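You operate a simulated robot arm through the tools that you are given. There is no shell and no other tool. Be economical: measure what you need, move in short steps, check, and stop when the job is done.

Carry out the task below with a simulated robot arm. There is one attempt and no reset: what you move stays moved.

Task
Lift the green glass off the tray, scrub off the tea stain and put the glass back.
Fine: the glass waits on the yellow mat; use the pink cloth and put it back. Set down upright: what you pick out. What is to be rubbed or washed off counts as gone when no trace of it is left.

It is judged by the outcome, as a careful person would: the job done as asked, and still so three seconds after it is handed in. It fails if anything else is knocked over, pushed out of place, dropped, spilled or broken. Flat cloth is picked up by pressing the open fingertips on it (5 to 10 N) and closing them slowly along it; thin cloth reads only 2 to 8 mm in the jaws.

Robot
A 6-joint arm with a two-finger parallel gripper, fixed in place. Base frame: the origin is at the foot of the arm, x ahead of it, y to its left, z up; the work surface is at about z = 0.75. Lengths are in m, angles in degrees, forces in N, time in s.
With the tool pointing down near the work surface it reaches from about 0.18 to 0.84 m from the base axis. Its first joint turns from -166.0 to 166.0 degrees. Payload 3.91 kg.
Tool frame: the origin (TCP) lies between the finger pads and is the grasp point; the fingertips stand 0.03 m ahead of it; z points along the fingers, y is the line along which they close. Largest opening 0.11 m; finger width 0.02, thickness 0.01; the body of the gripper, 0.048 by 0.112 m, starts 0.055 m behind the TCP.
Orientation is that of the tool frame in the base frame, as a unit quaternion [w, x, y, z]. With the fingers straight down and closing along the base's y, the tool's x points along the base's -x, its y along +y and its z along -z.

Tools
- The arm moves only by the tool servo_tool. Its argument "series" is a list of rows, each a list of 7 numbers: the shift along the tool's x, y, z in units of 50 mm (1.0 is 50 mm), then the turn, a rotation vector about the tool's x, y, z in units of 4 degrees (1.0 is 4 degrees), then the closure, from 0 (fully open) to 1 (shut). In form: [[tx, ty, tz, ax, ay, az, fingers], ...]. A call has 1 to 12 rows; each row shifts and turns the commanded pose from where the row before left it, along the tool's axes as they then stand. A call with a number of a shift or a turn outside -1 to 1 is refused whole. Rows are played at 5 a second. More than 0.05 m and 8.6 degrees between two rows, or a gripper value outside its range, and nothing of the call is played. Where a pose cannot be reached the arm comes as near as it can. A force on the tool above 80 N (or 10 N above the force at the start of the call, whichever is more), or a blocked arm, ends the call early, and 0.2 s more pass. Each finger travels about 0.108 m/s and halts on what it meets, pressing with about 35 N; the grip force reading is that of the motor and also rises with nothing between the fingers. The clock runs only during rows and for 0.2 s after the last one: add rows that do not move to give the fingers time. It gives the time, the measured TCP pose, the force on the tool (base axes), the opening and the grip force at its end, in the units of the frame above (readings bear some noise), with the torque about the TCP (base axes, N m) and any sound that the robot's microphone picked up.
- Cameras (640 x 400 px; columns grow to the right, rows downward): "scene" is fixed at [0.2209, -0.6485, 1.4961]; the picture's right is [0.79, -0.61, 0.00], its down [-0.60, -0.78, -0.20] and it looks along [0.12, 0.16, -0.98] (base axes); focal length 339 px, centre (320, 200). "wrist" rides on the gripper at [0.077, 0.007, -0.115] in the tool frame; the picture's right is [-0.09, 1.00, 0.00], its down [-0.80, -0.07, -0.59] and it looks along [-0.59, -0.05, 0.80] (tool axes); focal length 270 px, centre (320, 200). There is no depth. A picture from a camera that has moved, and an enlarged one, comes with that camera's place and axes in the base frame and with its lens.
- camera(camera): a new picture of that camera. It takes no simulated time.
- lift_body(by): slides the trunk up (or, below 0, down) by that many m; the arm rides with it, the base frame stays. It gives what a move gives, with no picture.
- close_up(camera, box): a new picture of the part [left, top, right, bottom] of that camera's present view, enlarged. It takes no simulated time.
- job_done(): hands the job in; it is judged then, once.

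Work in short steps. Places have to be worked out from the pictures, the camera data and where the tool is seen: move nearer, look again, correct. Check each grasp and each placing, and mend what went wrong. You have 120 turns and 68 pictures in all, those below and enlarged ones among them. Open the gripper and draw the arm clear of the work before you hand the job in, unless the task says otherwise; then end with one line.

The tools are called after ">>>" by a JSON object that holds its "op" and its "data". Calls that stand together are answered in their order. servo_tool: Moves the arm, as the interface text tells. Its arguments: {"type":"object","properties":{"series":{"type":"array","items":{"type":"array","items":{"type":"number"}}}},"required":["series"]} The other tools are called the same way: lift_body (by) slides the trunk up or down; camera (camera) takes a picture; close_up (camera, box) takes an enlarged picture of a part of a camera's view; job_done () hands the job in.

At the start:

```text
clock: 0.0
ee_pos: [0.1984, -0.4785, 1.0159]
tool_rot: [0.0, 0.0, 1.0, 0.0]
force: [-0.5, -0.9, 0.6]
torque: [-0.01, 0.01, 0.0]
grip_width: 0.11
grip_force: 0.2
trunk travel left (down, up): [-0.425, 0.115]
```

scene: 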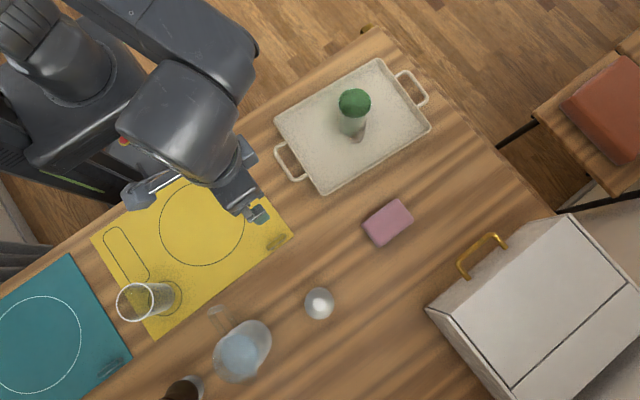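
wrist: 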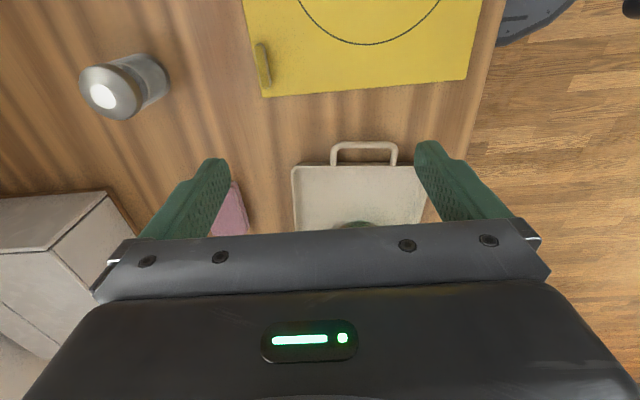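

I start by looking closely at the tray with the green object and at the pink cloth and yellow mat.

>>> {"op": "close_up", "data": {"camera": "scene", "box": [260, 40, 450, 200]}}

>>> {"op": "close_up", "data": {"camera": "scene", "box": [80, 170, 440, 395]}}

```text
2.50 times, centred on (355, 120) of scene
camera zoom: at [0.2209, -0.6485, 1.4961], right [0.79, -0.61, 0.0], down [-0.6, -0.78, -0.2], along [0.12, 0.16, -0.98], focal length 848 px, centre (232, 400)
```

zoom: 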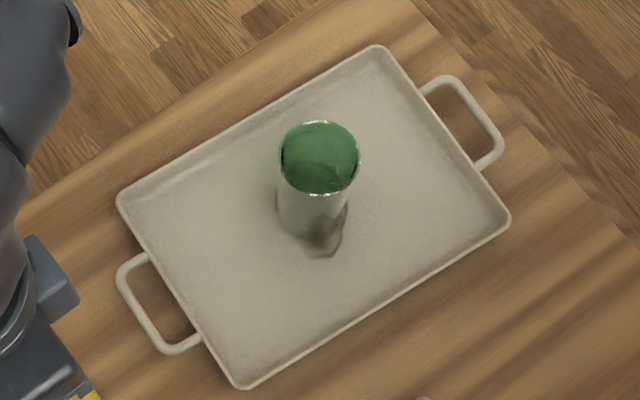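

```text
1.78 times, centred on (260, 282) of scene
camera zoom: at [0.2209, -0.6485, 1.4961], right [0.79, -0.61, 0.0], down [-0.6, -0.78, -0.2], along [0.12, 0.16, -0.98], focal length 603 px, centre (427, 53)
```

zoom: 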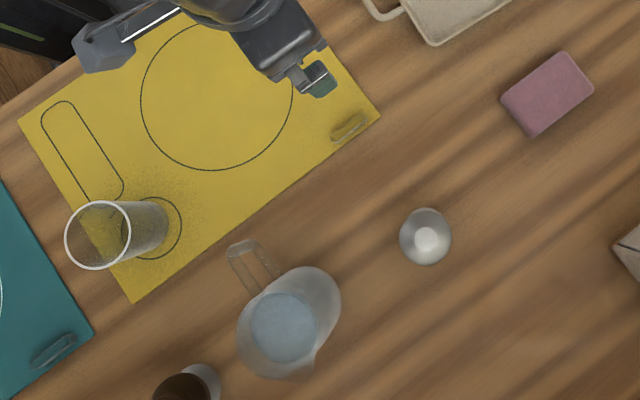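

The green glass stands at about (0.48, -0.43), the stain by and under it, the pink cloth at about (0.40, -0.66), and the mat centre at about (0.07, -0.41). I move high above the glass to look.

>>> {"op": "servo_tool", "data": {"series": [[-1, 0.2, 0, 0, 0, 0, 0], [-1, 0.2, 0, 0, 0, 0, 0], [-1, 0.2, 0, 0, 0, 0, 0], [-1, 0.2, 0, 0, 0, 0, 0], [-1, 0.2, 0, 0, 0, 0, 0], [-0.6, 0, 0, 0, 0, 0, 0], [0, 0, 0, 0, 0, 0, 0]]}}

>>> {"op": "camera", "data": {"camera": "wrist"}}

>>> {"op": "camera", "data": {"camera": "scene"}}

```text
refused: row 1 steps farther than a row can; nothing moved
```

```text
63 pictures are left
camera wrist: at [0.1204, -0.4715, 1.1313], right [0.09, 1.0, 0.0], down [0.8, -0.07, 0.59], along [0.59, -0.05, -0.8], focal length 270 px, centre (320, 200)
```

wrist: 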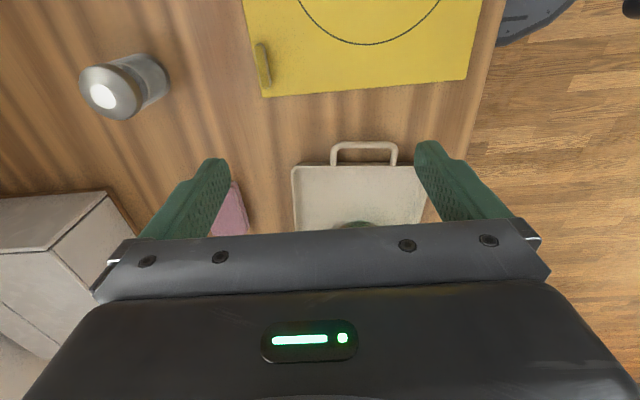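

```text
62 pictures are left
```

scene: 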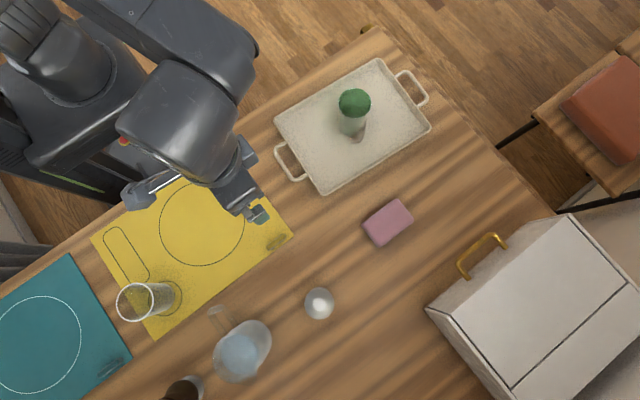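

The step norm must stay within 50 mm; I use smaller rows.

>>> {"op": "servo_tool", "data": {"series": [[-0.8, 0.15, 0, 0, 0, 0, 0], [-0.8, 0.15, 0, 0, 0, 0, 0], [-0.8, 0.15, 0, 0, 0, 0, 0], [-0.8, 0.15, 0, 0, 0, 0, 0], [-0.8, 0.15, 0, 0, 0, 0, 0], [-0.8, 0.15, 0, 0, 0, 0, 0], [-0.4, 0.1, 0, 0, 0, 0, 0], [0, 0, 0, 0, 0, 0, 0], [0, 0, 0, 0, 0, 0, 0]]}}

>>> {"op": "camera", "data": {"camera": "wrist"}}

```text
clock: 2.0
ee_pos: [0.457, -0.4282, 1.0131]
tool_rot: [0.0, 0.0, 1.0, 0.001]
force: [0.8, -0.9, -0.9]
torque: [-0.01, 0.02, -0.02]
grip_width: 0.11
grip_force: 0.0
trunk travel left (down, up): [-0.425, 0.115]
```

```text
61 pictures are left
camera wrist: at [0.3805, -0.4189, 1.1298], right [0.09, 1.0, 0.0], down [0.8, -0.07, 0.59], along [0.59, -0.05, -0.8], focal length 270 px, centre (320, 200)
```

wrist: 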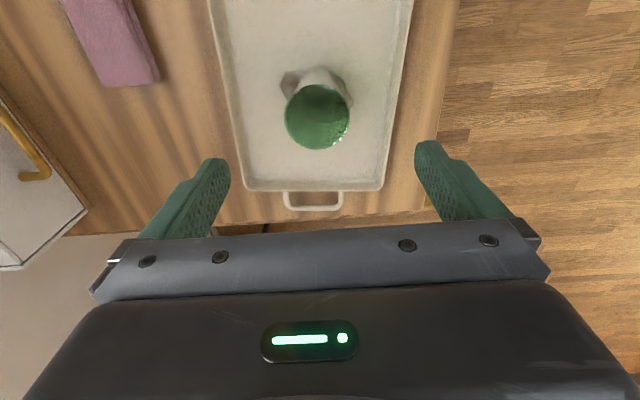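

>>> {"op": "close_up", "data": {"camera": "wrist", "box": [240, 40, 400, 160]}}

>>> {"op": "close_up", "data": {"camera": "scene", "box": [300, 50, 440, 150]}}

```text
3.33 times, centred on (320, 100) of wrist
camera zoom: at [0.3805, -0.4189, 1.1298], right [0.09, 1.0, 0.0], down [0.8, -0.07, 0.59], along [0.59, -0.05, -0.8], focal length 901 px, centre (320, 533)
```

zoom: 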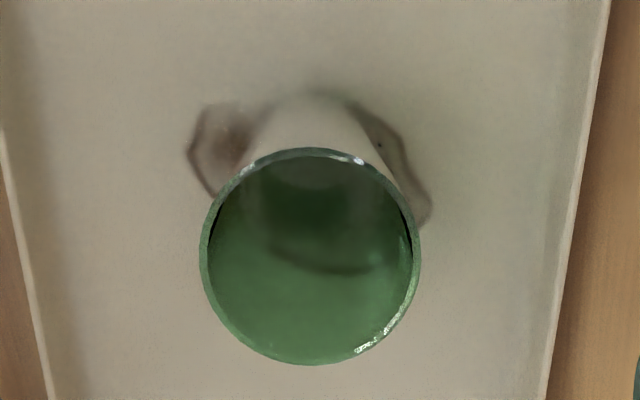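

```text
4.00 times, centred on (370, 100) of scene
camera zoom: at [0.2209, -0.6485, 1.4961], right [0.79, -0.61, 0.0], down [-0.6, -0.78, -0.2], along [0.12, 0.16, -0.98], focal length 1358 px, centre (120, 600)
```

zoom: 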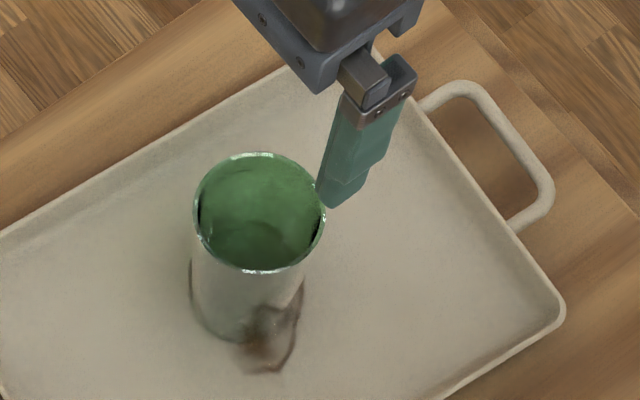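

The glass is hollow and slightly conical, centre about (0.476, -0.430), rim near z 0.86. I descend over it in small steps, open, to z ≈ 0.84.

>>> {"op": "servo_tool", "data": {"series": [[-0.19, -0.02, 0.6, 0, 0, 0, 0], [-0.19, -0.02, 0.6, 0, 0, 0, 0], [0, 0, 0.6, 0, 0, 0, 0], [0, 0, 0.6, 0, 0, 0, 0], [0, 0, 0.3, 0, 0, 0, 0], [0, 0, 0, 0, 0, 0, 0]]}}

>>> {"op": "camera", "data": {"camera": "wrist"}}

>>> {"op": "close_up", "data": {"camera": "scene", "box": [280, 50, 440, 150]}}

```text
clock: 3.4
ee_pos: [0.4752, -0.4313, 0.8818]
tool_rot: [0.0, 0.001, 1.0, 0.0]
force: [0.1, 0.2, -0.4]
torque: [-0.01, 0.03, 0.0]
grip_width: 0.11
grip_force: 0.0
trunk travel left (down, up): [-0.425, 0.115]
```

```text
58 pictures are left
camera wrist: at [0.3991, -0.4241, 0.9959], right [0.09, 1.0, 0.0], down [0.8, -0.07, 0.59], along [0.59, -0.05, -0.8], focal length 270 px, centre (320, 200)
```

wrist: 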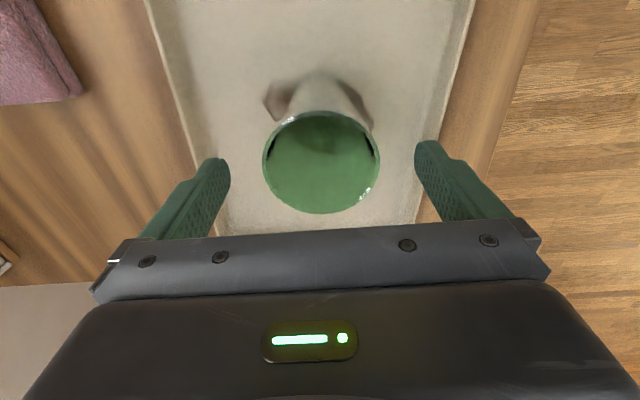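

```text
4.00 times, centred on (360, 100) of scene
camera zoom: at [0.2209, -0.6485, 1.4961], right [0.79, -0.61, 0.0], down [-0.6, -0.78, -0.2], along [0.12, 0.16, -0.98], focal length 1358 px, centre (160, 600)
```

zoom: 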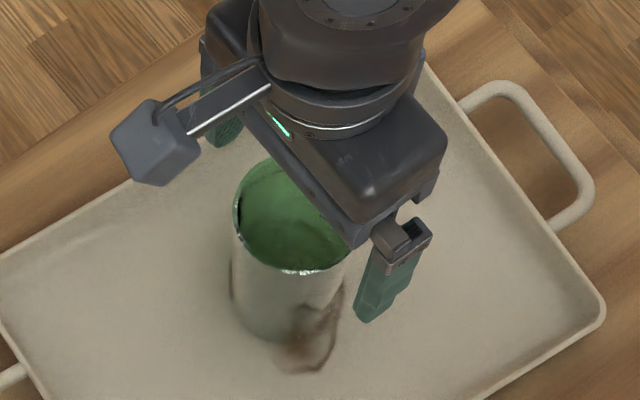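

The glass is centred between the fingers. I go down to z ≈ 0.83 and close gently.

>>> {"op": "servo_tool", "data": {"series": [[-0.02, 0.01, 0.35, 0, 0, 0, 0], [0, 0, 0.35, 0, 0, 0, 0], [0, 0, 0.3, 0, 0, 0, 0], [0, 0, 0, 0, 0, 0, 0.2], [0, 0, 0, 0, 0, 0, 0.3], [0, 0, 0, 0, 0, 0, 0.38], [0, 0, 0, 0, 0, 0, 0.45], [0, 0, 0, 0, 0, 0, 0.5]]}}

```text
clock: 5.2
ee_pos: [0.475, -0.4297, 0.8314]
tool_rot: [0.0, 0.001, 1.0, 0.0]
force: [0.4, -0.5, -0.2]
torque: [0.0, 0.03, -0.03]
grip_width: 0.0673
grip_force: 35.5
trunk travel left (down, up): [-0.425, 0.115]
```

The grip holds at 67 mm. I lift slightly to check the hold and hear no slip.

>>> {"op": "servo_tool", "data": {"series": [[0, 0, -0.2, 0, 0, 0, 0.55], [0, 0, -0.4, 0, 0, 0, 0.55], [0, 0, -0.4, 0, 0, 0, 0.55], [0, 0, -0.4, 0, 0, 0, 0.55], [0, 0, 0, 0, 0, 0, 0.55]]}}

>>> {"op": "camera", "data": {"camera": "wrist"}}

>>> {"op": "camera", "data": {"camera": "scene"}}

```text
clock: 6.4
ee_pos: [0.4772, -0.4288, 0.9023]
tool_rot: [0.0, -0.001, 1.0, -0.001]
force: [-0.5, -0.3, -2.7]
torque: [0.0, -0.01, 0.0]
grip_width: 0.0672
grip_force: 35.4
trunk travel left (down, up): [-0.425, 0.115]
```

```text
56 pictures are left
camera wrist: at [0.4004, -0.4213, 1.017], right [0.09, 1.0, 0.0], down [0.8, -0.07, 0.59], along [0.59, -0.05, -0.8], focal length 270 px, centre (320, 200)
```

wrist: 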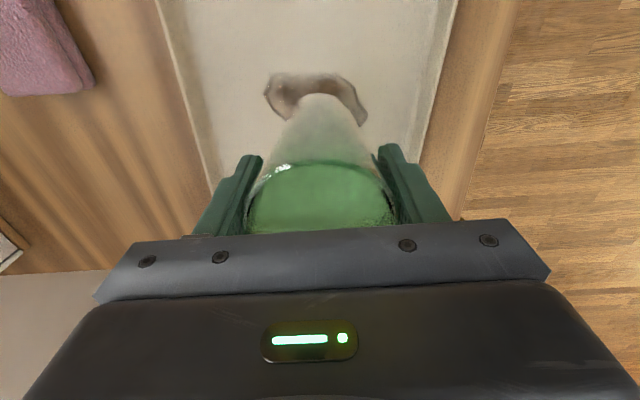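

```text
55 pictures are left
```

scene: 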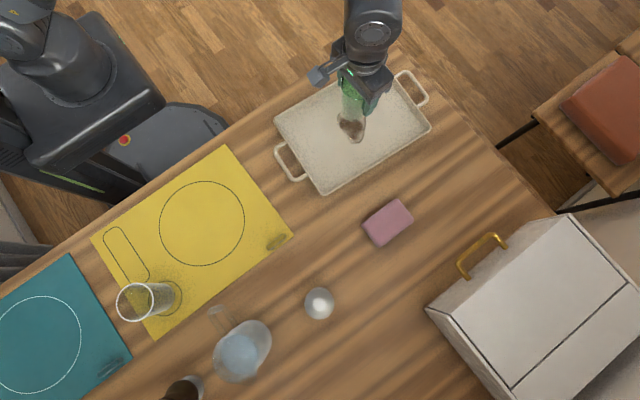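

The glass is off the tray (about 2.5 N). I carry it level and slowly to the free middle of the yellow mat, about (0.09, -0.42).

>>> {"op": "servo_tool", "data": {"series": [[0.2, 0, -0.4, 0, 0, 0, 0.55], [0.4, 0, -0.3, 0, 0, 0, 0.55], [0.6, 0, 0, 0, 0, 0, 0.55], [0.7, 0, 0, 0, 0, 0, 0.55], [0.7, 0, 0, 0, 0, 0, 0.55], [0.7, 0, 0, 0, 0, 0, 0.55], [0.7, 0, 0, 0, 0, 0, 0.55], [0.7, 0, 0, 0, 0, 0, 0.55], [0.7, 0, 0, 0, 0, 0, 0.55], [0.7, 0, 0, 0, 0, 0, 0.55], [0.7, 0, 0, 0, 0, 0, 0.55], [0.4, 0, 0, 0, 0, 0, 0.55]]}}

>>> {"op": "servo_tool", "data": {"series": [[0.3, 0.1, 0, 0, 0, 0, 0.55], [0.2, 0.1, 0, 0, 0, 0, 0.55], [0, 0, 0, 0, 0, 0, 0.55], [0, 0, 0, 0, 0, 0, 0.55]]}}

>>> {"op": "camera", "data": {"camera": "scene"}}

```text
clock: 9.0
ee_pos: [0.12, -0.4301, 0.9329]
tool_rot: [0.001, 0.0, 1.0, 0.0]
force: [0.5, 0.3, -1.8]
torque: [0.0, 0.02, -0.04]
grip_width: 0.0673
grip_force: 34.8
trunk travel left (down, up): [-0.425, 0.115]
```

```text
clock: 10.0
ee_pos: [0.0938, -0.4209, 0.9344]
tool_rot: [0.0, -0.001, 1.0, 0.0]
force: [0.2, -1.2, -2.3]
torque: [0.05, 0.02, -0.04]
grip_width: 0.0672
grip_force: 34.6
trunk travel left (down, up): [-0.425, 0.115]
```

```text
54 pictures are left
```

scene: 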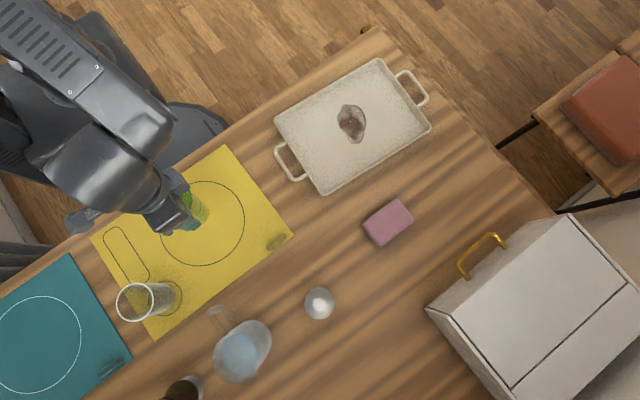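

Over the mat with clear space around. I lower to just above the expected contact (TCP ≈ 0.838).

>>> {"op": "servo_tool", "data": {"series": [[0, 0, 0.4, 0, 0, 0, 0.55], [0, 0, 0.5, 0, 0, 0, 0.55], [0, 0, 0.5, 0, 0, 0, 0.55], [0, 0, 0.3, 0, 0, 0, 0.55], [0, 0, 0.2, 0, 0, 0, 0.55], [0, 0, 0, 0, 0, 0, 0.55]]}}

>>> {"op": "servo_tool", "data": {"series": [[0, 0, 0.04, 0, 0, 0, 0.55], [0, 0, 0.04, 0, 0, 0, 0.55], [0, 0, 0, 0, 0, 0, 0.55]]}}

```text
clock: 11.4
ee_pos: [0.0929, -0.4205, 0.8403]
tool_rot: [0.0, 0.0, 1.0, 0.001]
force: [0.2, -0.4, -1.9]
torque: [-0.01, 0.0, 0.0]
grip_width: 0.0674
grip_force: 35.2
trunk travel left (down, up): [-0.425, 0.115]
```

```text
clock: 12.2
ee_pos: [0.0936, -0.4189, 0.8365]
tool_rot: [0.001, 0.0, 1.0, 0.0]
force: [-0.3, -0.1, -2.4]
torque: [0.0, -0.01, 0.01]
grip_width: 0.0672
grip_force: 34.9
trunk travel left (down, up): [-0.425, 0.115]
```

Still hanging freely; I go down in 1.5 mm steps until the force changes.

>>> {"op": "servo_tool", "data": {"series": [[0, 0, 0.03, 0, 0, 0, 0.55], [0, 0, 0.03, 0, 0, 0, 0.55], [0, 0, 0, 0, 0, 0, 0.55]]}}

>>> {"op": "servo_tool", "data": {"series": [[0, 0, 0.03, 0, 0, 0, 0.55], [0, 0, 0.03, 0, 0, 0, 0.55], [0, 0, 0, 0, 0, 0, 0.55]]}}

```text
clock: 13.0
ee_pos: [0.0918, -0.4199, 0.8332]
tool_rot: [0.0, 0.0, 1.0, 0.0]
force: [0.7, -0.2, -2.4]
torque: [-0.02, -0.02, 0.01]
grip_width: 0.0669
grip_force: 35.2
trunk travel left (down, up): [-0.425, 0.115]
```

```text
clock: 13.8
ee_pos: [0.0911, -0.4204, 0.831]
tool_rot: [0.0, -0.001, 1.0, -0.002]
force: [-2.0, -4.5, 19.2]
torque: [0.18, 0.12, 0.07]
grip_width: 0.0671
grip_force: 34.8
trunk travel left (down, up): [-0.425, 0.115]
```

Contact (19 N). I relieve it by about 1 mm and open the fingers slowly.

>>> {"op": "servo_tool", "data": {"series": [[0, 0, -0.02, 0, 0, 0, 0.55], [0, 0, 0, 0, 0, 0, 0.4], [0, 0, 0, 0, 0, 0, 0.35], [0, 0, 0, 0, 0, 0, 0.25], [0, 0, 0, 0, 0, 0, 0.1], [0, 0, 0, 0, 0, 0, 0], [0, 0, 0, 0, 0, 0, 0]]}}

>>> {"op": "servo_tool", "data": {"series": [[0, 0, -0.2, 0, 0, 0, 0], [0, 0, -0.6, 0, 0, 0, 0], [0, 0, -0.8, 0, 0, 0, 0], [0, 0, -0.8, 0, 0, 0, 0], [0, 0, 0, 0, 0, 0, 0]]}}

>>> {"op": "camera", "data": {"camera": "wrist"}}

```text
clock: 15.4
ee_pos: [0.0929, -0.4205, 0.832]
tool_rot: [0.0, -0.001, 1.0, 0.0]
force: [-0.9, 1.1, -0.5]
torque: [-0.01, 0.0, -0.01]
grip_width: 0.11
grip_force: 0.0
trunk travel left (down, up): [-0.425, 0.115]
```

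```text
clock: 16.6
ee_pos: [0.0891, -0.421, 0.9531]
tool_rot: [-0.001, 0.0, 1.0, -0.001]
force: [0.4, 0.3, 0.9]
torque: [-0.01, 0.0, 0.01]
grip_width: 0.1101
grip_force: 0.0
trunk travel left (down, up): [-0.425, 0.115]
```

```text
53 pictures are left
camera wrist: at [0.0121, -0.4139, 1.0682], right [0.09, 1.0, 0.0], down [0.8, -0.07, 0.59], along [0.59, -0.05, -0.8], focal length 270 px, centre (320, 200)
```

wrist: 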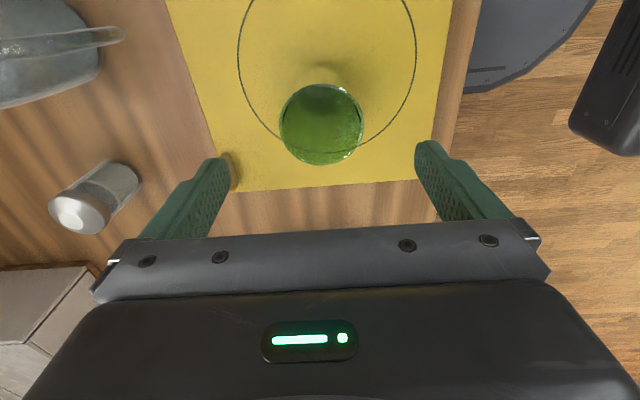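

The glass stands upright on the mat. Next I move above the pink cloth at about (0.37, -0.66) for a look.

>>> {"op": "servo_tool", "data": {"series": [[0, 0, -0.6, 0, 0, 0, 0], [-0.7, -0.4, 0, 0, 0, 0, 0], [-0.7, -0.5, 0, 0, 0, 0, 0], [-0.7, -0.6, 0, 0, 0, 0, 0], [-0.7, -0.6, 0, 0, 0, 0, 0], [-0.7, -0.7, 0, 0, 0, 0, 0], [-0.7, -0.7, 0, 0, 0, 0, 0], [-0.7, -0.7, 0, 0, 0, 0, 0], [-0.6, -0.6, 0, 0, 0, 0, 0], [0, 0, 0, 0, 0, 0, 0], [0, 0, 0, 0, 0, 0, 0]]}}

>>> {"op": "camera", "data": {"camera": "wrist"}}

>>> {"op": "close_up", "data": {"camera": "scene", "box": [280, 60, 440, 260]}}

```text
clock: 19.0
ee_pos: [0.3671, -0.6599, 0.9848]
tool_rot: [0.0, -0.001, 1.0, 0.0]
force: [-0.2, 0.7, -0.5]
torque: [-0.03, 0.01, -0.01]
grip_width: 0.1101
grip_force: 0.0
trunk travel left (down, up): [-0.425, 0.115]
```

```text
52 pictures are left
camera wrist: at [0.2898, -0.6514, 1.1016], right [0.09, 1.0, 0.0], down [0.8, -0.07, 0.59], along [0.59, -0.05, -0.8], focal length 270 px, centre (320, 200)
```

wrist: 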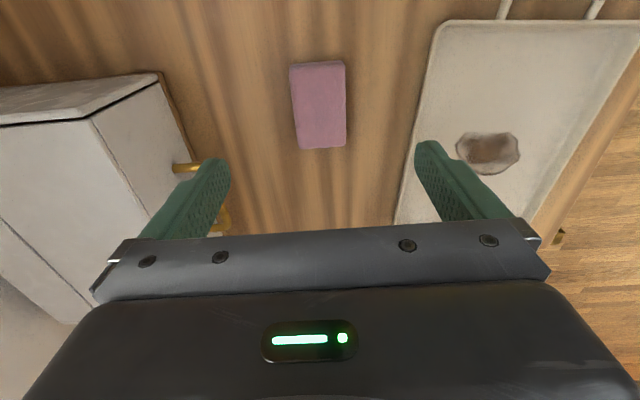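

```text
2.00 times, centred on (360, 160) of scene
camera zoom: at [0.2209, -0.6485, 1.4961], right [0.79, -0.61, 0.0], down [-0.6, -0.78, -0.2], along [0.12, 0.16, -0.98], focal length 679 px, centre (240, 280)
```

zoom: 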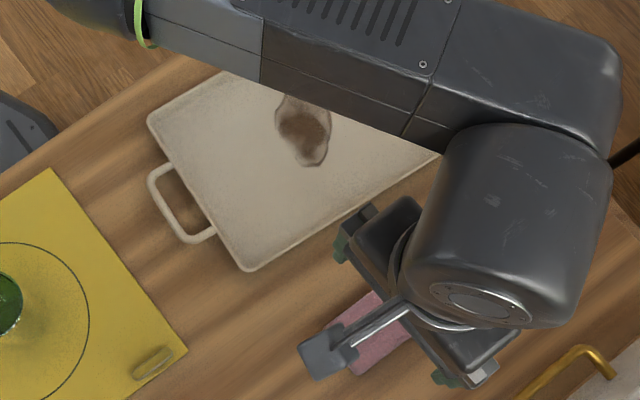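

The cloth looks like a thick folded pad, centre about (0.40, -0.660), narrow side along y. I enlarge it to see its thickness.

>>> {"op": "close_up", "data": {"camera": "wrist", "box": [260, 40, 380, 170]}}

>>> {"op": "close_up", "data": {"camera": "wrist", "box": [400, 90, 560, 190]}}

```text
3.08 times, centred on (320, 105) of wrist
camera zoom: at [0.2898, -0.6514, 1.1016], right [0.09, 1.0, 0.0], down [0.8, -0.07, 0.59], along [0.59, -0.05, -0.8], focal length 832 px, centre (320, 492)
```

zoom: 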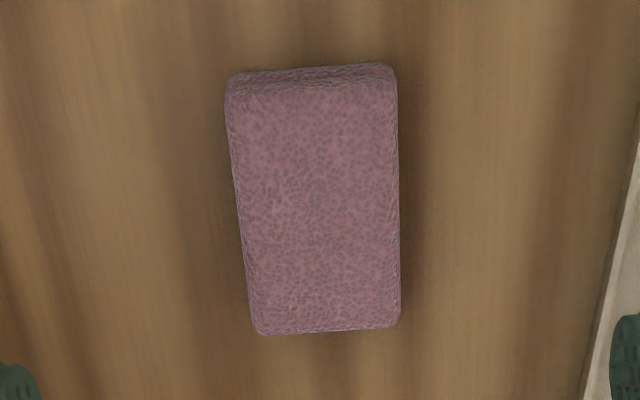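

```text
4.00 times, centred on (480, 140) of wrist
camera zoom: at [0.2898, -0.6514, 1.1016], right [0.09, 1.0, 0.0], down [0.8, -0.07, 0.59], along [0.59, -0.05, -0.8], focal length 1081 px, centre (-320, 440)
```

zoom: 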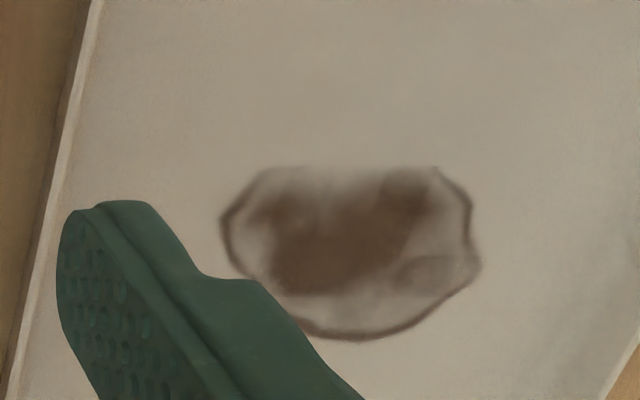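

It is a sponge-like pad, about 94 x 62 mm, centre (0.397, -0.660), aligned with x. I descend over it to TCP z ≈ 0.81 and check.

>>> {"op": "servo_tool", "data": {"series": [[-0.3, 0, 0.7, 0, 0, 0, 0], [-0.3, 0, 0.7, 0, 0, 0, 0], [0, 0, 0.7, 0, 0, 0, 0], [0, 0, 0.7, 0, 0, 0, 0], [0, 0, 0.5, 0, 0, 0, 0], [0, 0, 0.2, 0, 0, 0, 0], [0, 0, 0, 0, 0, 0, 0]]}}

>>> {"op": "camera", "data": {"camera": "wrist"}}

>>> {"op": "close_up", "data": {"camera": "scene", "box": [340, 160, 460, 260]}}

```text
clock: 20.6
ee_pos: [0.398, -0.6602, 0.8072]
tool_rot: [0.0, 0.0, 1.0, 0.0]
force: [0.0, -0.8, 0.0]
torque: [0.0, 0.03, 0.02]
grip_width: 0.1097
grip_force: 0.0
trunk travel left (down, up): [-0.425, 0.115]
```

```text
48 pictures are left
camera wrist: at [0.321, -0.6528, 0.9227], right [0.09, 1.0, 0.0], down [0.8, -0.07, 0.59], along [0.59, -0.05, -0.8], focal length 270 px, centre (320, 200)
```

wrist: 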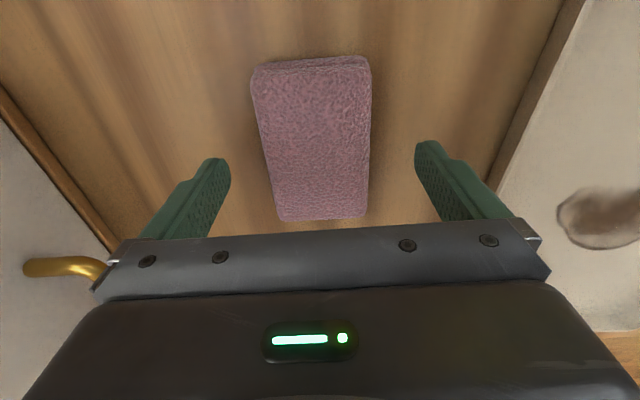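

```text
4.00 times, centred on (400, 210) of scene
camera zoom: at [0.2209, -0.6485, 1.4961], right [0.79, -0.61, 0.0], down [-0.6, -0.78, -0.2], along [0.12, 0.16, -0.98], focal length 1358 px, centre (0, 160)
```

zoom: 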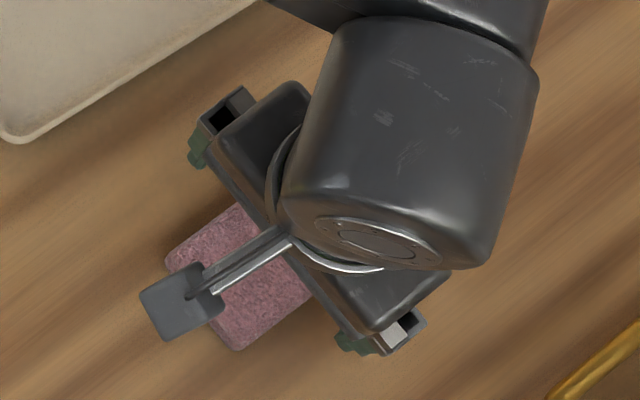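

Well centred. I lower to TCP 0.793 (tips about 13 mm above the table) and close on its sides.

>>> {"op": "servo_tool", "data": {"series": [[0, 0, 0.28, 0, 0, 0, 0], [0, 0, 0, 0, 0, 0, 0.2], [0, 0, 0, 0, 0, 0, 0.35], [0, 0, 0, 0, 0, 0, 0.45], [0, 0, 0, 0, 0, 0, 0.5], [0, 0, 0, 0, 0, 0, 0.5]]}}

```text
clock: 22.0
ee_pos: [0.3988, -0.6616, 0.794]
tool_rot: [0.0, 0.0, 1.0, 0.0]
force: [-0.3, -0.6, 0.5]
torque: [0.0, 0.02, -0.03]
grip_width: 0.0636
grip_force: 35.0
trunk travel left (down, up): [-0.425, 0.115]
```

It grips at 63.6 mm, full force. I lift and check.

>>> {"op": "servo_tool", "data": {"series": [[0, 0, -0.3, 0, 0, 0, 0.55], [0, 0, -0.6, 0, 0, 0, 0.55], [0, 0, -0.7, 0, 0, 0, 0.55], [0, 0, 0, 0, 0, 0, 0.55]]}}

>>> {"op": "camera", "data": {"camera": "wrist"}}

>>> {"op": "camera", "data": {"camera": "scene"}}

```text
clock: 23.0
ee_pos: [0.3972, -0.6618, 0.872]
tool_rot: [0.0, 0.0, 1.0, 0.0]
force: [-0.4, 1.0, 0.0]
torque: [0.02, -0.03, -0.01]
grip_width: 0.0636
grip_force: 35.0
trunk travel left (down, up): [-0.425, 0.115]
```

```text
46 pictures are left
camera wrist: at [0.3198, -0.6544, 0.9881], right [0.09, 1.0, 0.0], down [0.8, -0.07, 0.59], along [0.59, -0.05, -0.8], focal length 270 px, centre (320, 200)
```

wrist: 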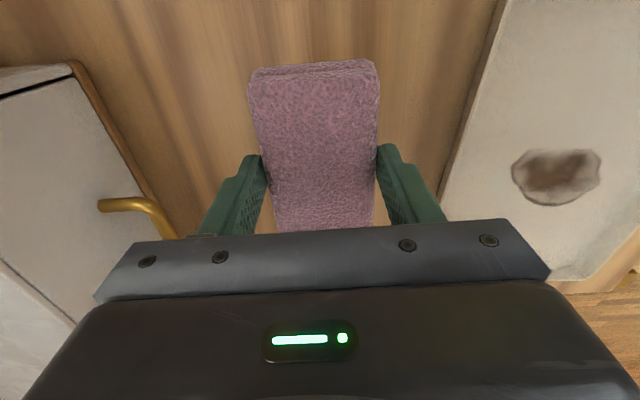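

```text
45 pictures are left
```

scene: 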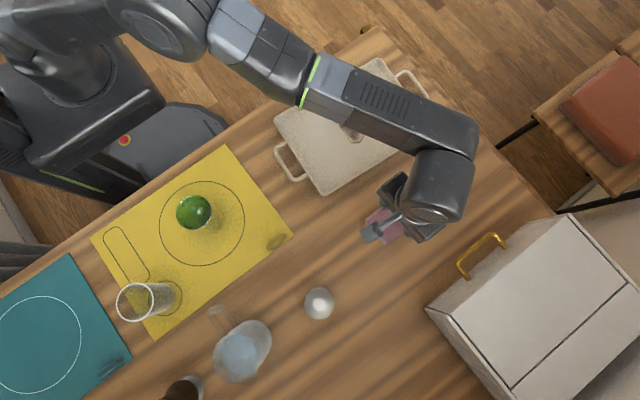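

The sponge is held and level. I carry it over the stain at (0.485, -0.43).

>>> {"op": "servo_tool", "data": {"series": [[-0.3, 0.7, 0, 0, 0, 0, 0.55], [-0.3, 0.7, 0, 0, 0, 0, 0.55], [-0.3, 0.7, 0, 0, 0, 0, 0.55], [-0.3, 0.7, 0, 0, 0, 0, 0.55], [-0.3, 0.7, 0, 0, 0, 0, 0.55], [-0.26, 0.7, 0, 0, 0, 0, 0.55], [0, 0.44, 0.3, 0, 0, 0, 0.55], [0, 0, 0.5, 0, 0, 0, 0.55], [0, 0, 0.4, 0, 0, 0, 0.55], [0, 0, 0, 0, 0, 0, 0.55]]}}

>>> {"op": "camera", "data": {"camera": "wrist"}}

```text
clock: 25.2
ee_pos: [0.4861, -0.4271, 0.8103]
tool_rot: [0.0, 0.0, 1.0, 0.0]
force: [-0.2, 0.6, -0.7]
torque: [0.01, 0.0, -0.02]
grip_width: 0.0639
grip_force: 34.7
trunk travel left (down, up): [-0.425, 0.115]
```

```text
44 pictures are left
camera wrist: at [0.4084, -0.4197, 0.9269], right [0.09, 1.0, 0.0], down [0.8, -0.07, 0.59], along [0.59, -0.05, -0.8], focal length 270 px, centre (320, 200)
```

wrist: 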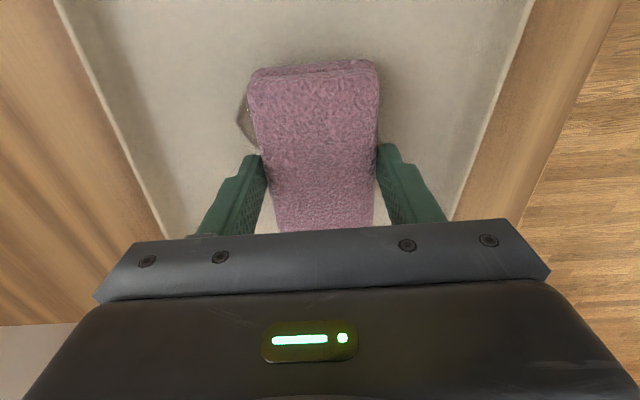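

I lower in small steps until I feel contact.

>>> {"op": "servo_tool", "data": {"series": [[0, 0, 0.1, 0, 0, 0, 0.55], [0, 0, 0.08, 0, 0, 0, 0.55], [0, 0, 0, 0, 0, 0, 0.55]]}}

>>> {"op": "servo_tool", "data": {"series": [[0, 0, 0.04, 0, 0, 0, 0.55], [0, 0, 0, 0, 0, 0, 0.55]]}}

>>> {"op": "servo_tool", "data": {"series": [[0, 0, 0.03, 0, 0, 0, 0.55], [0, 0, 0, 0, 0, 0, 0.55]]}}

```text
clock: 26.0
ee_pos: [0.4853, -0.427, 0.8036]
tool_rot: [0.0, 0.0, 1.0, 0.0]
force: [-0.4, -0.4, -0.4]
torque: [0.0, 0.02, 0.0]
grip_width: 0.0639
grip_force: 35.2
trunk travel left (down, up): [-0.425, 0.115]
```

```text
clock: 26.6
ee_pos: [0.4847, -0.4275, 0.801]
tool_rot: [0.0, 0.0, 1.0, 0.0]
force: [0.2, 0.1, -0.5]
torque: [0.01, -0.01, -0.03]
grip_width: 0.0638
grip_force: 35.4
trunk travel left (down, up): [-0.425, 0.115]
```

```text
clock: 27.2
ee_pos: [0.4845, -0.4274, 0.8005]
tool_rot: [0.001, -0.001, 1.0, 0.0]
force: [-0.9, 1.1, -0.5]
torque: [-0.02, -0.02, -0.01]
grip_width: 0.0637
grip_force: 34.5
trunk travel left (down, up): [-0.425, 0.115]
```

>>> {"op": "servo_tool", "data": {"series": [[0, 0, 0.03, 0, 0, 0, 0.55], [0, 0, 0, 0, 0, 0, 0.55]]}}

>>> {"op": "servo_tool", "data": {"series": [[0, 0, 0.02, 0, 0, 0, 0.55], [0, 0, 0, 0, 0, 0, 0.55]]}}

```text
clock: 27.8
ee_pos: [0.4858, -0.4285, 0.7986]
tool_rot: [0.0, -0.001, 1.0, 0.001]
force: [0.0, 0.2, 0.3]
torque: [0.02, -0.03, 0.0]
grip_width: 0.0637
grip_force: 35.2
trunk travel left (down, up): [-0.425, 0.115]
```

```text
clock: 28.4
ee_pos: [0.4859, -0.4268, 0.7982]
tool_rot: [0.0, -0.001, 1.0, 0.0]
force: [-0.5, -0.5, 3.1]
torque: [0.08, 0.11, -0.02]
grip_width: 0.0638
grip_force: 35.2
trunk travel left (down, up): [-0.425, 0.115]
```

Contact at about 3 N. I press a touch more and make a first set of short strokes along y.

>>> {"op": "servo_tool", "data": {"series": [[0, 0, 0.01, 0, 0, 0, 0.55], [0, 0.3, 0, 0, 0, 0, 0.55], [0, 0.3, 0, 0, 0, 0, 0.55], [0, -0.3, 0, 0, 0, 0, 0.55], [0, -0.3, 0, 0, 0, 0, 0.55], [0, -0.3, 0, 0, 0, 0, 0.55], [0, -0.3, 0, 0, 0, 0, 0.55], [0, 0.3, 0, 0, 0, 0, 0.55], [0, 0.3, 0, 0, 0, 0, 0.55]]}}

```text
clock: 30.4
ee_pos: [0.4843, -0.4273, 0.7983]
tool_rot: [-0.001, 0.0, 1.0, 0.0]
force: [0.4, 0.1, 0.2]
torque: [-0.01, 0.01, 0.01]
grip_width: 0.0636
grip_force: 34.6
trunk travel left (down, up): [-0.425, 0.115]
```

Force dropped to about zero; I press a little further before more strokes.

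>>> {"op": "servo_tool", "data": {"series": [[0, 0, 0.02, 0, 0, 0, 0.55], [0, 0, 0, 0, 0, 0, 0.55]]}}

>>> {"op": "servo_tool", "data": {"series": [[0, 0, 0.02, 0, 0, 0, 0.55], [0, 0, 0, 0, 0, 0, 0.55]]}}

```text
clock: 31.0
ee_pos: [0.4845, -0.4286, 0.7977]
tool_rot: [0.0, 0.0, 1.0, 0.0]
force: [-1.3, -0.7, 4.3]
torque: [0.0, 0.1, 0.01]
grip_width: 0.064
grip_force: 35.0
trunk travel left (down, up): [-0.425, 0.115]
```

```text
clock: 31.6
ee_pos: [0.4849, -0.4281, 0.7976]
tool_rot: [0.001, 0.0, 1.0, 0.0]
force: [-0.7, -1.1, 9.1]
torque: [0.04, 0.11, -0.04]
grip_width: 0.0639
grip_force: 34.7
trunk travel left (down, up): [-0.425, 0.115]
```

About 9 N now. I scrub along y and then along x over the whole stain.

>>> {"op": "servo_tool", "data": {"series": [[0, 0.35, 0, 0, 0, 0, 0.55], [0, 0.35, 0, 0, 0, 0, 0.55], [0, -0.35, 0, 0, 0, 0, 0.55], [0, -0.35, 0, 0, 0, 0, 0.55], [0, -0.35, 0, 0, 0, 0, 0.55], [0, -0.35, 0, 0, 0, 0, 0.55], [0, 0.35, 0, 0, 0, 0, 0.55], [0, 0.35, 0, 0, 0, 0, 0.55], [0, 0.35, 0, 0, 0, 0, 0.55], [0, 0.35, 0, 0, 0, 0, 0.55], [0, -0.35, 0, 0, 0, 0, 0.55], [0, -0.35, 0, 0, 0, 0, 0.55]]}}

>>> {"op": "servo_tool", "data": {"series": [[0.3, 0, 0, 0, 0, 0, 0.55], [0, -0.35, 0, 0, 0, 0, 0.55], [0, -0.35, 0, 0, 0, 0, 0.55], [0, 0.35, 0, 0, 0, 0, 0.55], [0, 0.35, 0, 0, 0, 0, 0.55], [0, 0.35, 0, 0, 0, 0, 0.55], [0, 0.35, 0, 0, 0, 0, 0.55], [-0.3, 0, 0, 0, 0, 0, 0.55], [-0.3, 0, 0, 0, 0, 0, 0.55], [0, -0.35, 0, 0, 0, 0, 0.55], [0, -0.35, 0, 0, 0, 0, 0.55], [0, 0, 0, 0, 0, 0, 0.55]]}}

>>> {"op": "camera", "data": {"camera": "wrist"}}

>>> {"op": "camera", "data": {"camera": "scene"}}

```text
clock: 34.2
ee_pos: [0.4829, -0.4253, 0.7957]
tool_rot: [0.001, 0.001, 1.0, 0.001]
force: [0.5, 9.0, 23.8]
torque: [0.67, -0.19, -0.03]
grip_width: 0.0638
grip_force: 35.3
trunk travel left (down, up): [-0.425, 0.115]
```

```text
clock: 36.8
ee_pos: [0.4988, -0.4271, 0.7953]
tool_rot: [0.001, 0.0, 1.0, -0.001]
force: [0.6, 6.5, 23.6]
torque: [0.41, 0.06, 0.02]
grip_width: 0.0634
grip_force: 34.8
trunk travel left (down, up): [-0.425, 0.115]
```

```text
43 pictures are left
camera wrist: at [0.4217, -0.4194, 0.9115], right [0.09, 1.0, 0.0], down [0.8, -0.07, 0.6], along [0.59, -0.05, -0.8], focal length 270 px, centre (320, 200)
```

wrist: 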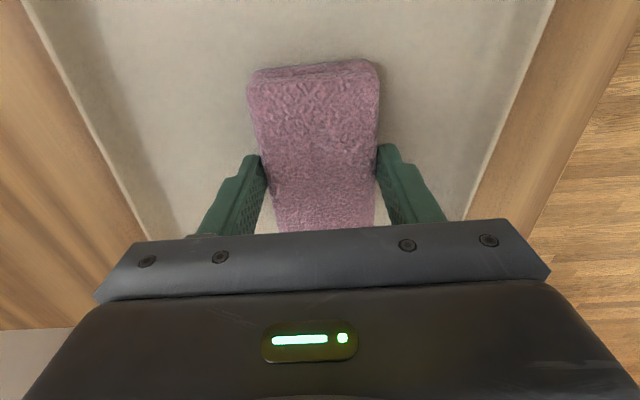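

```text
42 pictures are left
```

scene: 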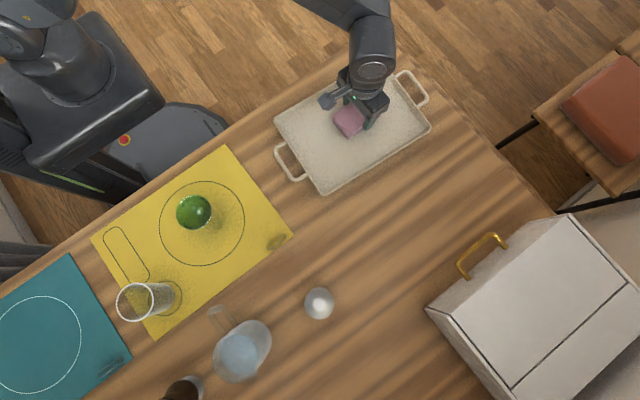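

Tray stayed put. I lift off and move aside toward -y to inspect the place.

>>> {"op": "servo_tool", "data": {"series": [[0, 0, -0.5, 0, 0, 0, 0.55], [0, 0, -0.8, 0, 0, 0, 0.55], [0, 0, -0.8, 0, 0, 0, 0.55], [0.5, -0.7, 0, 0, 0, 0, 0.55], [0.5, -0.7, 0, 0, 0, 0, 0.55], [0.5, -0.7, 0, 0, 0, 0, 0.55], [0.5, -0.7, 0, 0, 0, 0, 0.55], [0, 0, 0, 0, 0, 0, 0.55], [0, 0, 0, 0, 0, 0, 0.55]]}}

>>> {"op": "camera", "data": {"camera": "wrist"}}

>>> {"op": "close_up", "data": {"camera": "scene", "box": [270, 50, 430, 200]}}

```text
clock: 38.8
ee_pos: [0.4044, -0.5674, 0.8978]
tool_rot: [0.0, 0.0, 1.0, 0.0]
force: [0.5, -0.5, -0.3]
torque: [0.02, 0.01, 0.01]
grip_width: 0.064
grip_force: 35.0
trunk travel left (down, up): [-0.425, 0.115]
```

```text
41 pictures are left
camera wrist: at [0.3274, -0.5598, 1.0131], right [0.09, 1.0, 0.0], down [0.8, -0.07, 0.59], along [0.59, -0.05, -0.8], focal length 270 px, centre (320, 200)
```

wrist: 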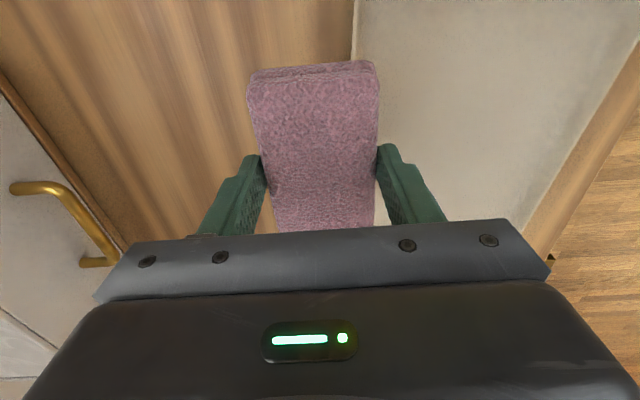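

```text
2.67 times, centred on (350, 125) of scene
camera zoom: at [0.2209, -0.6485, 1.4961], right [0.79, -0.61, 0.0], down [-0.6, -0.78, -0.2], along [0.12, 0.16, -0.98], focal length 905 px, centre (240, 400)
```

zoom: 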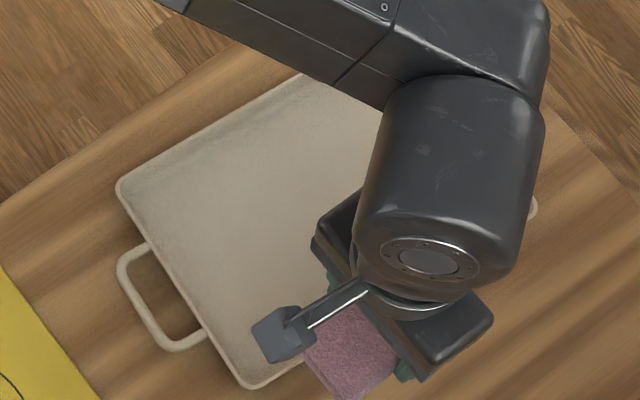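

The stain area appears clean, but I want an unobstructed enlarged view; I move on to above the sponge's home place and look.

>>> {"op": "servo_tool", "data": {"series": [[0.05, -0.6, -0.6, 0, 0, 0, 0.55], [0.05, -0.6, -0.4, 0, 0, 0, 0.55], [0.05, -0.65, 0, 0, 0, 0, 0.55], [0, 0, 0, 0, 0, 0, 0.55], [0, 0, 0, 0, 0, 0, 0.55]]}}

>>> {"op": "camera", "data": {"camera": "wrist"}}

>>> {"op": "close_up", "data": {"camera": "wrist", "box": [420, 60, 600, 210]}}

```text
clock: 40.0
ee_pos: [0.3931, -0.6572, 0.9491]
tool_rot: [0.0, 0.0, 1.0, 0.0]
force: [0.9, 1.9, -0.2]
torque: [-0.04, -0.02, 0.01]
grip_width: 0.0636
grip_force: 35.7
trunk travel left (down, up): [-0.425, 0.115]
```

```text
39 pictures are left
camera wrist: at [0.3159, -0.65, 1.0648], right [0.09, 1.0, 0.0], down [0.8, -0.07, 0.59], along [0.59, -0.05, -0.8], focal length 270 px, centre (320, 200)
```

wrist: 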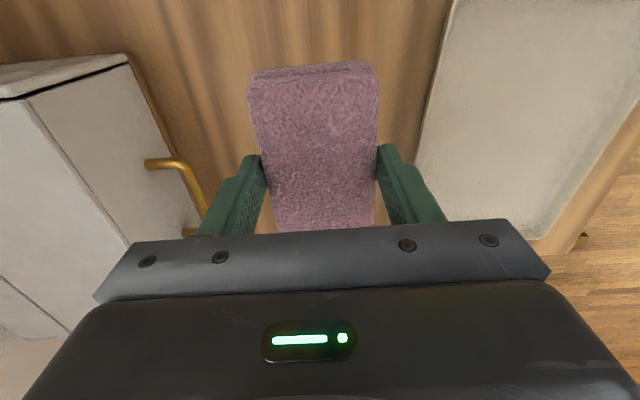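

```text
2.67 times, centred on (510, 135) of wrist
camera zoom: at [0.3159, -0.65, 1.0648], right [0.09, 1.0, 0.0], down [0.8, -0.07, 0.59], along [0.59, -0.05, -0.8], focal length 721 px, centre (-187, 373)
```

zoom: 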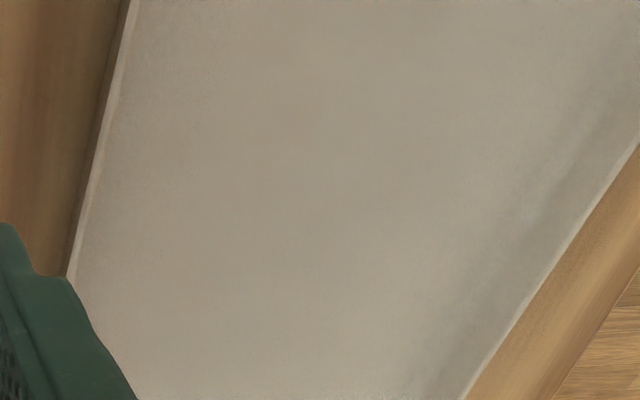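

There may be a very faint tint; I enlarge the exact stain place around (509, 150).

>>> {"op": "close_up", "data": {"camera": "wrist", "box": [460, 110, 560, 190]}}

>>> {"op": "close_up", "data": {"camera": "scene", "box": [310, 80, 400, 160]}}

```text
5.00 times, centred on (510, 150) of wrist
camera zoom: at [0.3159, -0.65, 1.0648], right [0.09, 1.0, 0.0], down [0.8, -0.07, 0.59], along [0.59, -0.05, -0.8], focal length 1351 px, centre (-630, 450)
```

zoom: 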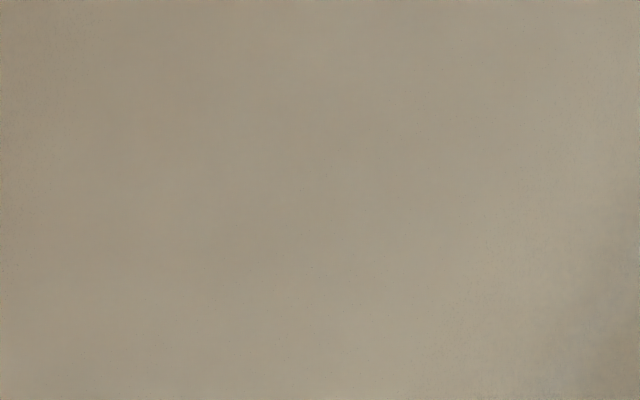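

```text
5.00 times, centred on (355, 120) of scene
camera zoom: at [0.2209, -0.6485, 1.4961], right [0.79, -0.61, 0.0], down [-0.6, -0.78, -0.2], along [0.12, 0.16, -0.98], focal length 1697 px, centre (145, 600)
```

zoom: 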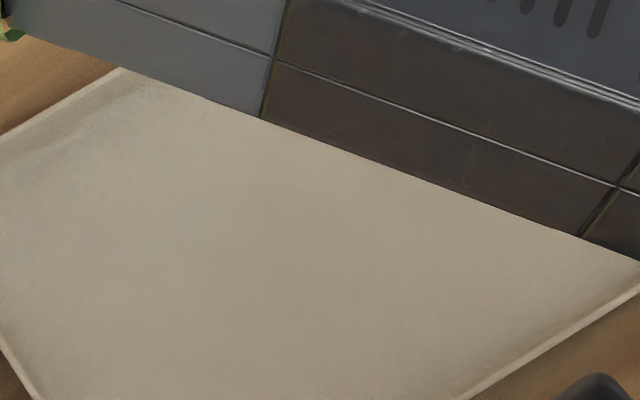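

It looks clean; before returning the sponge I move the arm out of the scene camera's line to verify the whole tray.

>>> {"op": "servo_tool", "data": {"series": [[0.3, 0, -0.6, 0, 0, 0, 0.55], [0.6, 0, -0.4, 0, 0, 0, 0.55], [0.8, 0, 0, 0, 0, 0, 0.55], [0.8, 0, 0, 0, 0, 0, 0.55], [0.8, 0, 0, 0, 0, 0, 0.55], [0, 0, 0, 0, 0, 0, 0.55], [0, 0, 0, 0, 0, 0, 0.55]]}}

>>> {"op": "close_up", "data": {"camera": "scene", "box": [265, 50, 435, 200]}}

>>> {"op": "close_up", "data": {"camera": "scene", "box": [320, 95, 384, 155]}}

```text
clock: 41.6
ee_pos: [0.2304, -0.6614, 1.0023]
tool_rot: [0.0, 0.0, 1.0, 0.0]
force: [0.5, -0.6, 0.1]
torque: [0.01, 0.0, -0.03]
grip_width: 0.0637
grip_force: 35.1
trunk travel left (down, up): [-0.425, 0.115]
```

```text
2.67 times, centred on (350, 125) of scene
camera zoom: at [0.2209, -0.6485, 1.4961], right [0.79, -0.61, 0.0], down [-0.6, -0.78, -0.2], along [0.12, 0.16, -0.98], focal length 905 px, centre (240, 400)
```

zoom: 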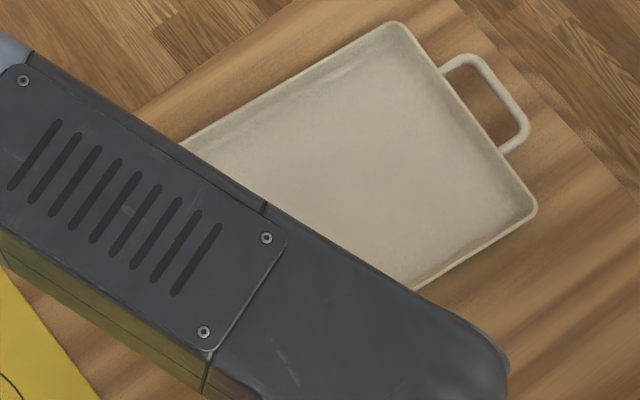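

```text
6.67 times, centred on (352, 125) of scene
camera zoom: at [0.2209, -0.6485, 1.4961], right [0.79, -0.61, 0.0], down [-0.6, -0.78, -0.2], along [0.12, 0.16, -0.98], focal length 2262 px, centre (107, 700)
```

zoom: 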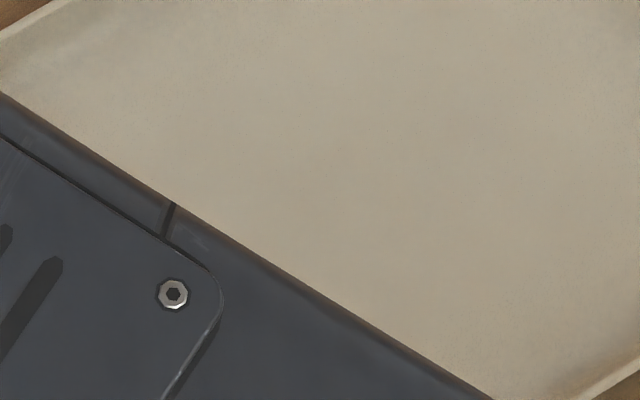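

It looks clean, yet a faint tint cannot be excluded; a second, wider wipe is cheap, so I return over the place.

>>> {"op": "servo_tool", "data": {"series": [[-0.7, 0.6, 0, 0, 0, 0, 0.55], [-0.7, 0.6, 0, 0, 0, 0, 0.55], [-0.7, 0.6, 0, 0, 0, 0, 0.55], [-0.7, 0.6, 0, 0, 0, 0, 0.55], [-0.7, 0.6, 0, 0, 0, 0, 0.55], [-0.7, 0.6, 0, 0, 0, 0, 0.55], [-0.7, 0.6, 0.3, 0, 0, 0, 0.55], [-0.2, 0.43, 0.8, 0, 0, 0, 0.55], [0, 0, 0.9, 0, 0, 0, 0.55], [0, 0, 0.9, 0, 0, 0, 0.55], [0, 0, 0.7, 0, 0, 0, 0.55], [0, 0, 0.4, 0, 0, 0, 0.55]]}}

>>> {"op": "servo_tool", "data": {"series": [[0, 0, 0, 0, 0, 0, 0.55]]}}

```text
clock: 44.2
ee_pos: [0.4824, -0.4288, 0.8012]
tool_rot: [0.0, 0.0, 1.0, 0.0]
force: [0.2, -0.9, -0.4]
torque: [-0.01, 0.04, -0.04]
grip_width: 0.0639
grip_force: 35.2
trunk travel left (down, up): [-0.425, 0.115]
```

```text
clock: 44.6
ee_pos: [0.4801, -0.4287, 0.801]
tool_rot: [-0.001, 0.0, 1.0, 0.0]
force: [0.1, 0.2, -0.1]
torque: [-0.04, -0.02, 0.0]
grip_width: 0.0637
grip_force: 35.0
trunk travel left (down, up): [-0.425, 0.115]
```

Just above contact. I press down by about 4 mm in small steps and check the force.

>>> {"op": "servo_tool", "data": {"series": [[0, 0, 0.04, 0, 0, 0, 0.55], [0, 0, 0.02, 0, 0, 0, 0.55], [0, 0, 0, 0, 0, 0, 0.55]]}}

>>> {"op": "servo_tool", "data": {"series": [[0, 0, 0.02, 0, 0, 0, 0.55], [0, 0, 0, 0, 0, 0, 0.55]]}}

```text
clock: 45.4
ee_pos: [0.4819, -0.4286, 0.7966]
tool_rot: [-0.001, 0.0, 1.0, -0.001]
force: [-0.7, 0.9, 0.3]
torque: [0.01, 0.0, -0.04]
grip_width: 0.0638
grip_force: 34.4
trunk travel left (down, up): [-0.425, 0.115]
```

```text
clock: 46.0
ee_pos: [0.481, -0.4291, 0.7977]
tool_rot: [0.0, -0.001, 1.0, -0.001]
force: [-0.3, 0.2, 0.7]
torque: [-0.01, -0.02, 0.03]
grip_width: 0.0639
grip_force: 34.8
trunk travel left (down, up): [-0.425, 0.115]
```

>>> {"op": "servo_tool", "data": {"series": [[0, 0, 0.03, 0, 0, 0, 0.55], [0, 0, 0, 0, 0, 0, 0.55]]}}

>>> {"op": "servo_tool", "data": {"series": [[0, 0, 0.02, 0, 0, 0, 0.55], [0, 0, 0, 0, 0, 0, 0.55]]}}

```text
clock: 46.6
ee_pos: [0.4823, -0.4291, 0.7964]
tool_rot: [0.001, 0.0, 1.0, -0.001]
force: [-1.3, -2.4, 17.6]
torque: [0.12, 0.19, -0.01]
grip_width: 0.0636
grip_force: 34.4
trunk travel left (down, up): [-0.425, 0.115]
```

```text
clock: 47.2
ee_pos: [0.4825, -0.4283, 0.7959]
tool_rot: [0.002, 0.0, 1.0, -0.001]
force: [-1.5, -2.6, 24.7]
torque: [0.05, 0.13, -0.01]
grip_width: 0.064
grip_force: 34.8
trunk travel left (down, up): [-0.425, 0.115]
```

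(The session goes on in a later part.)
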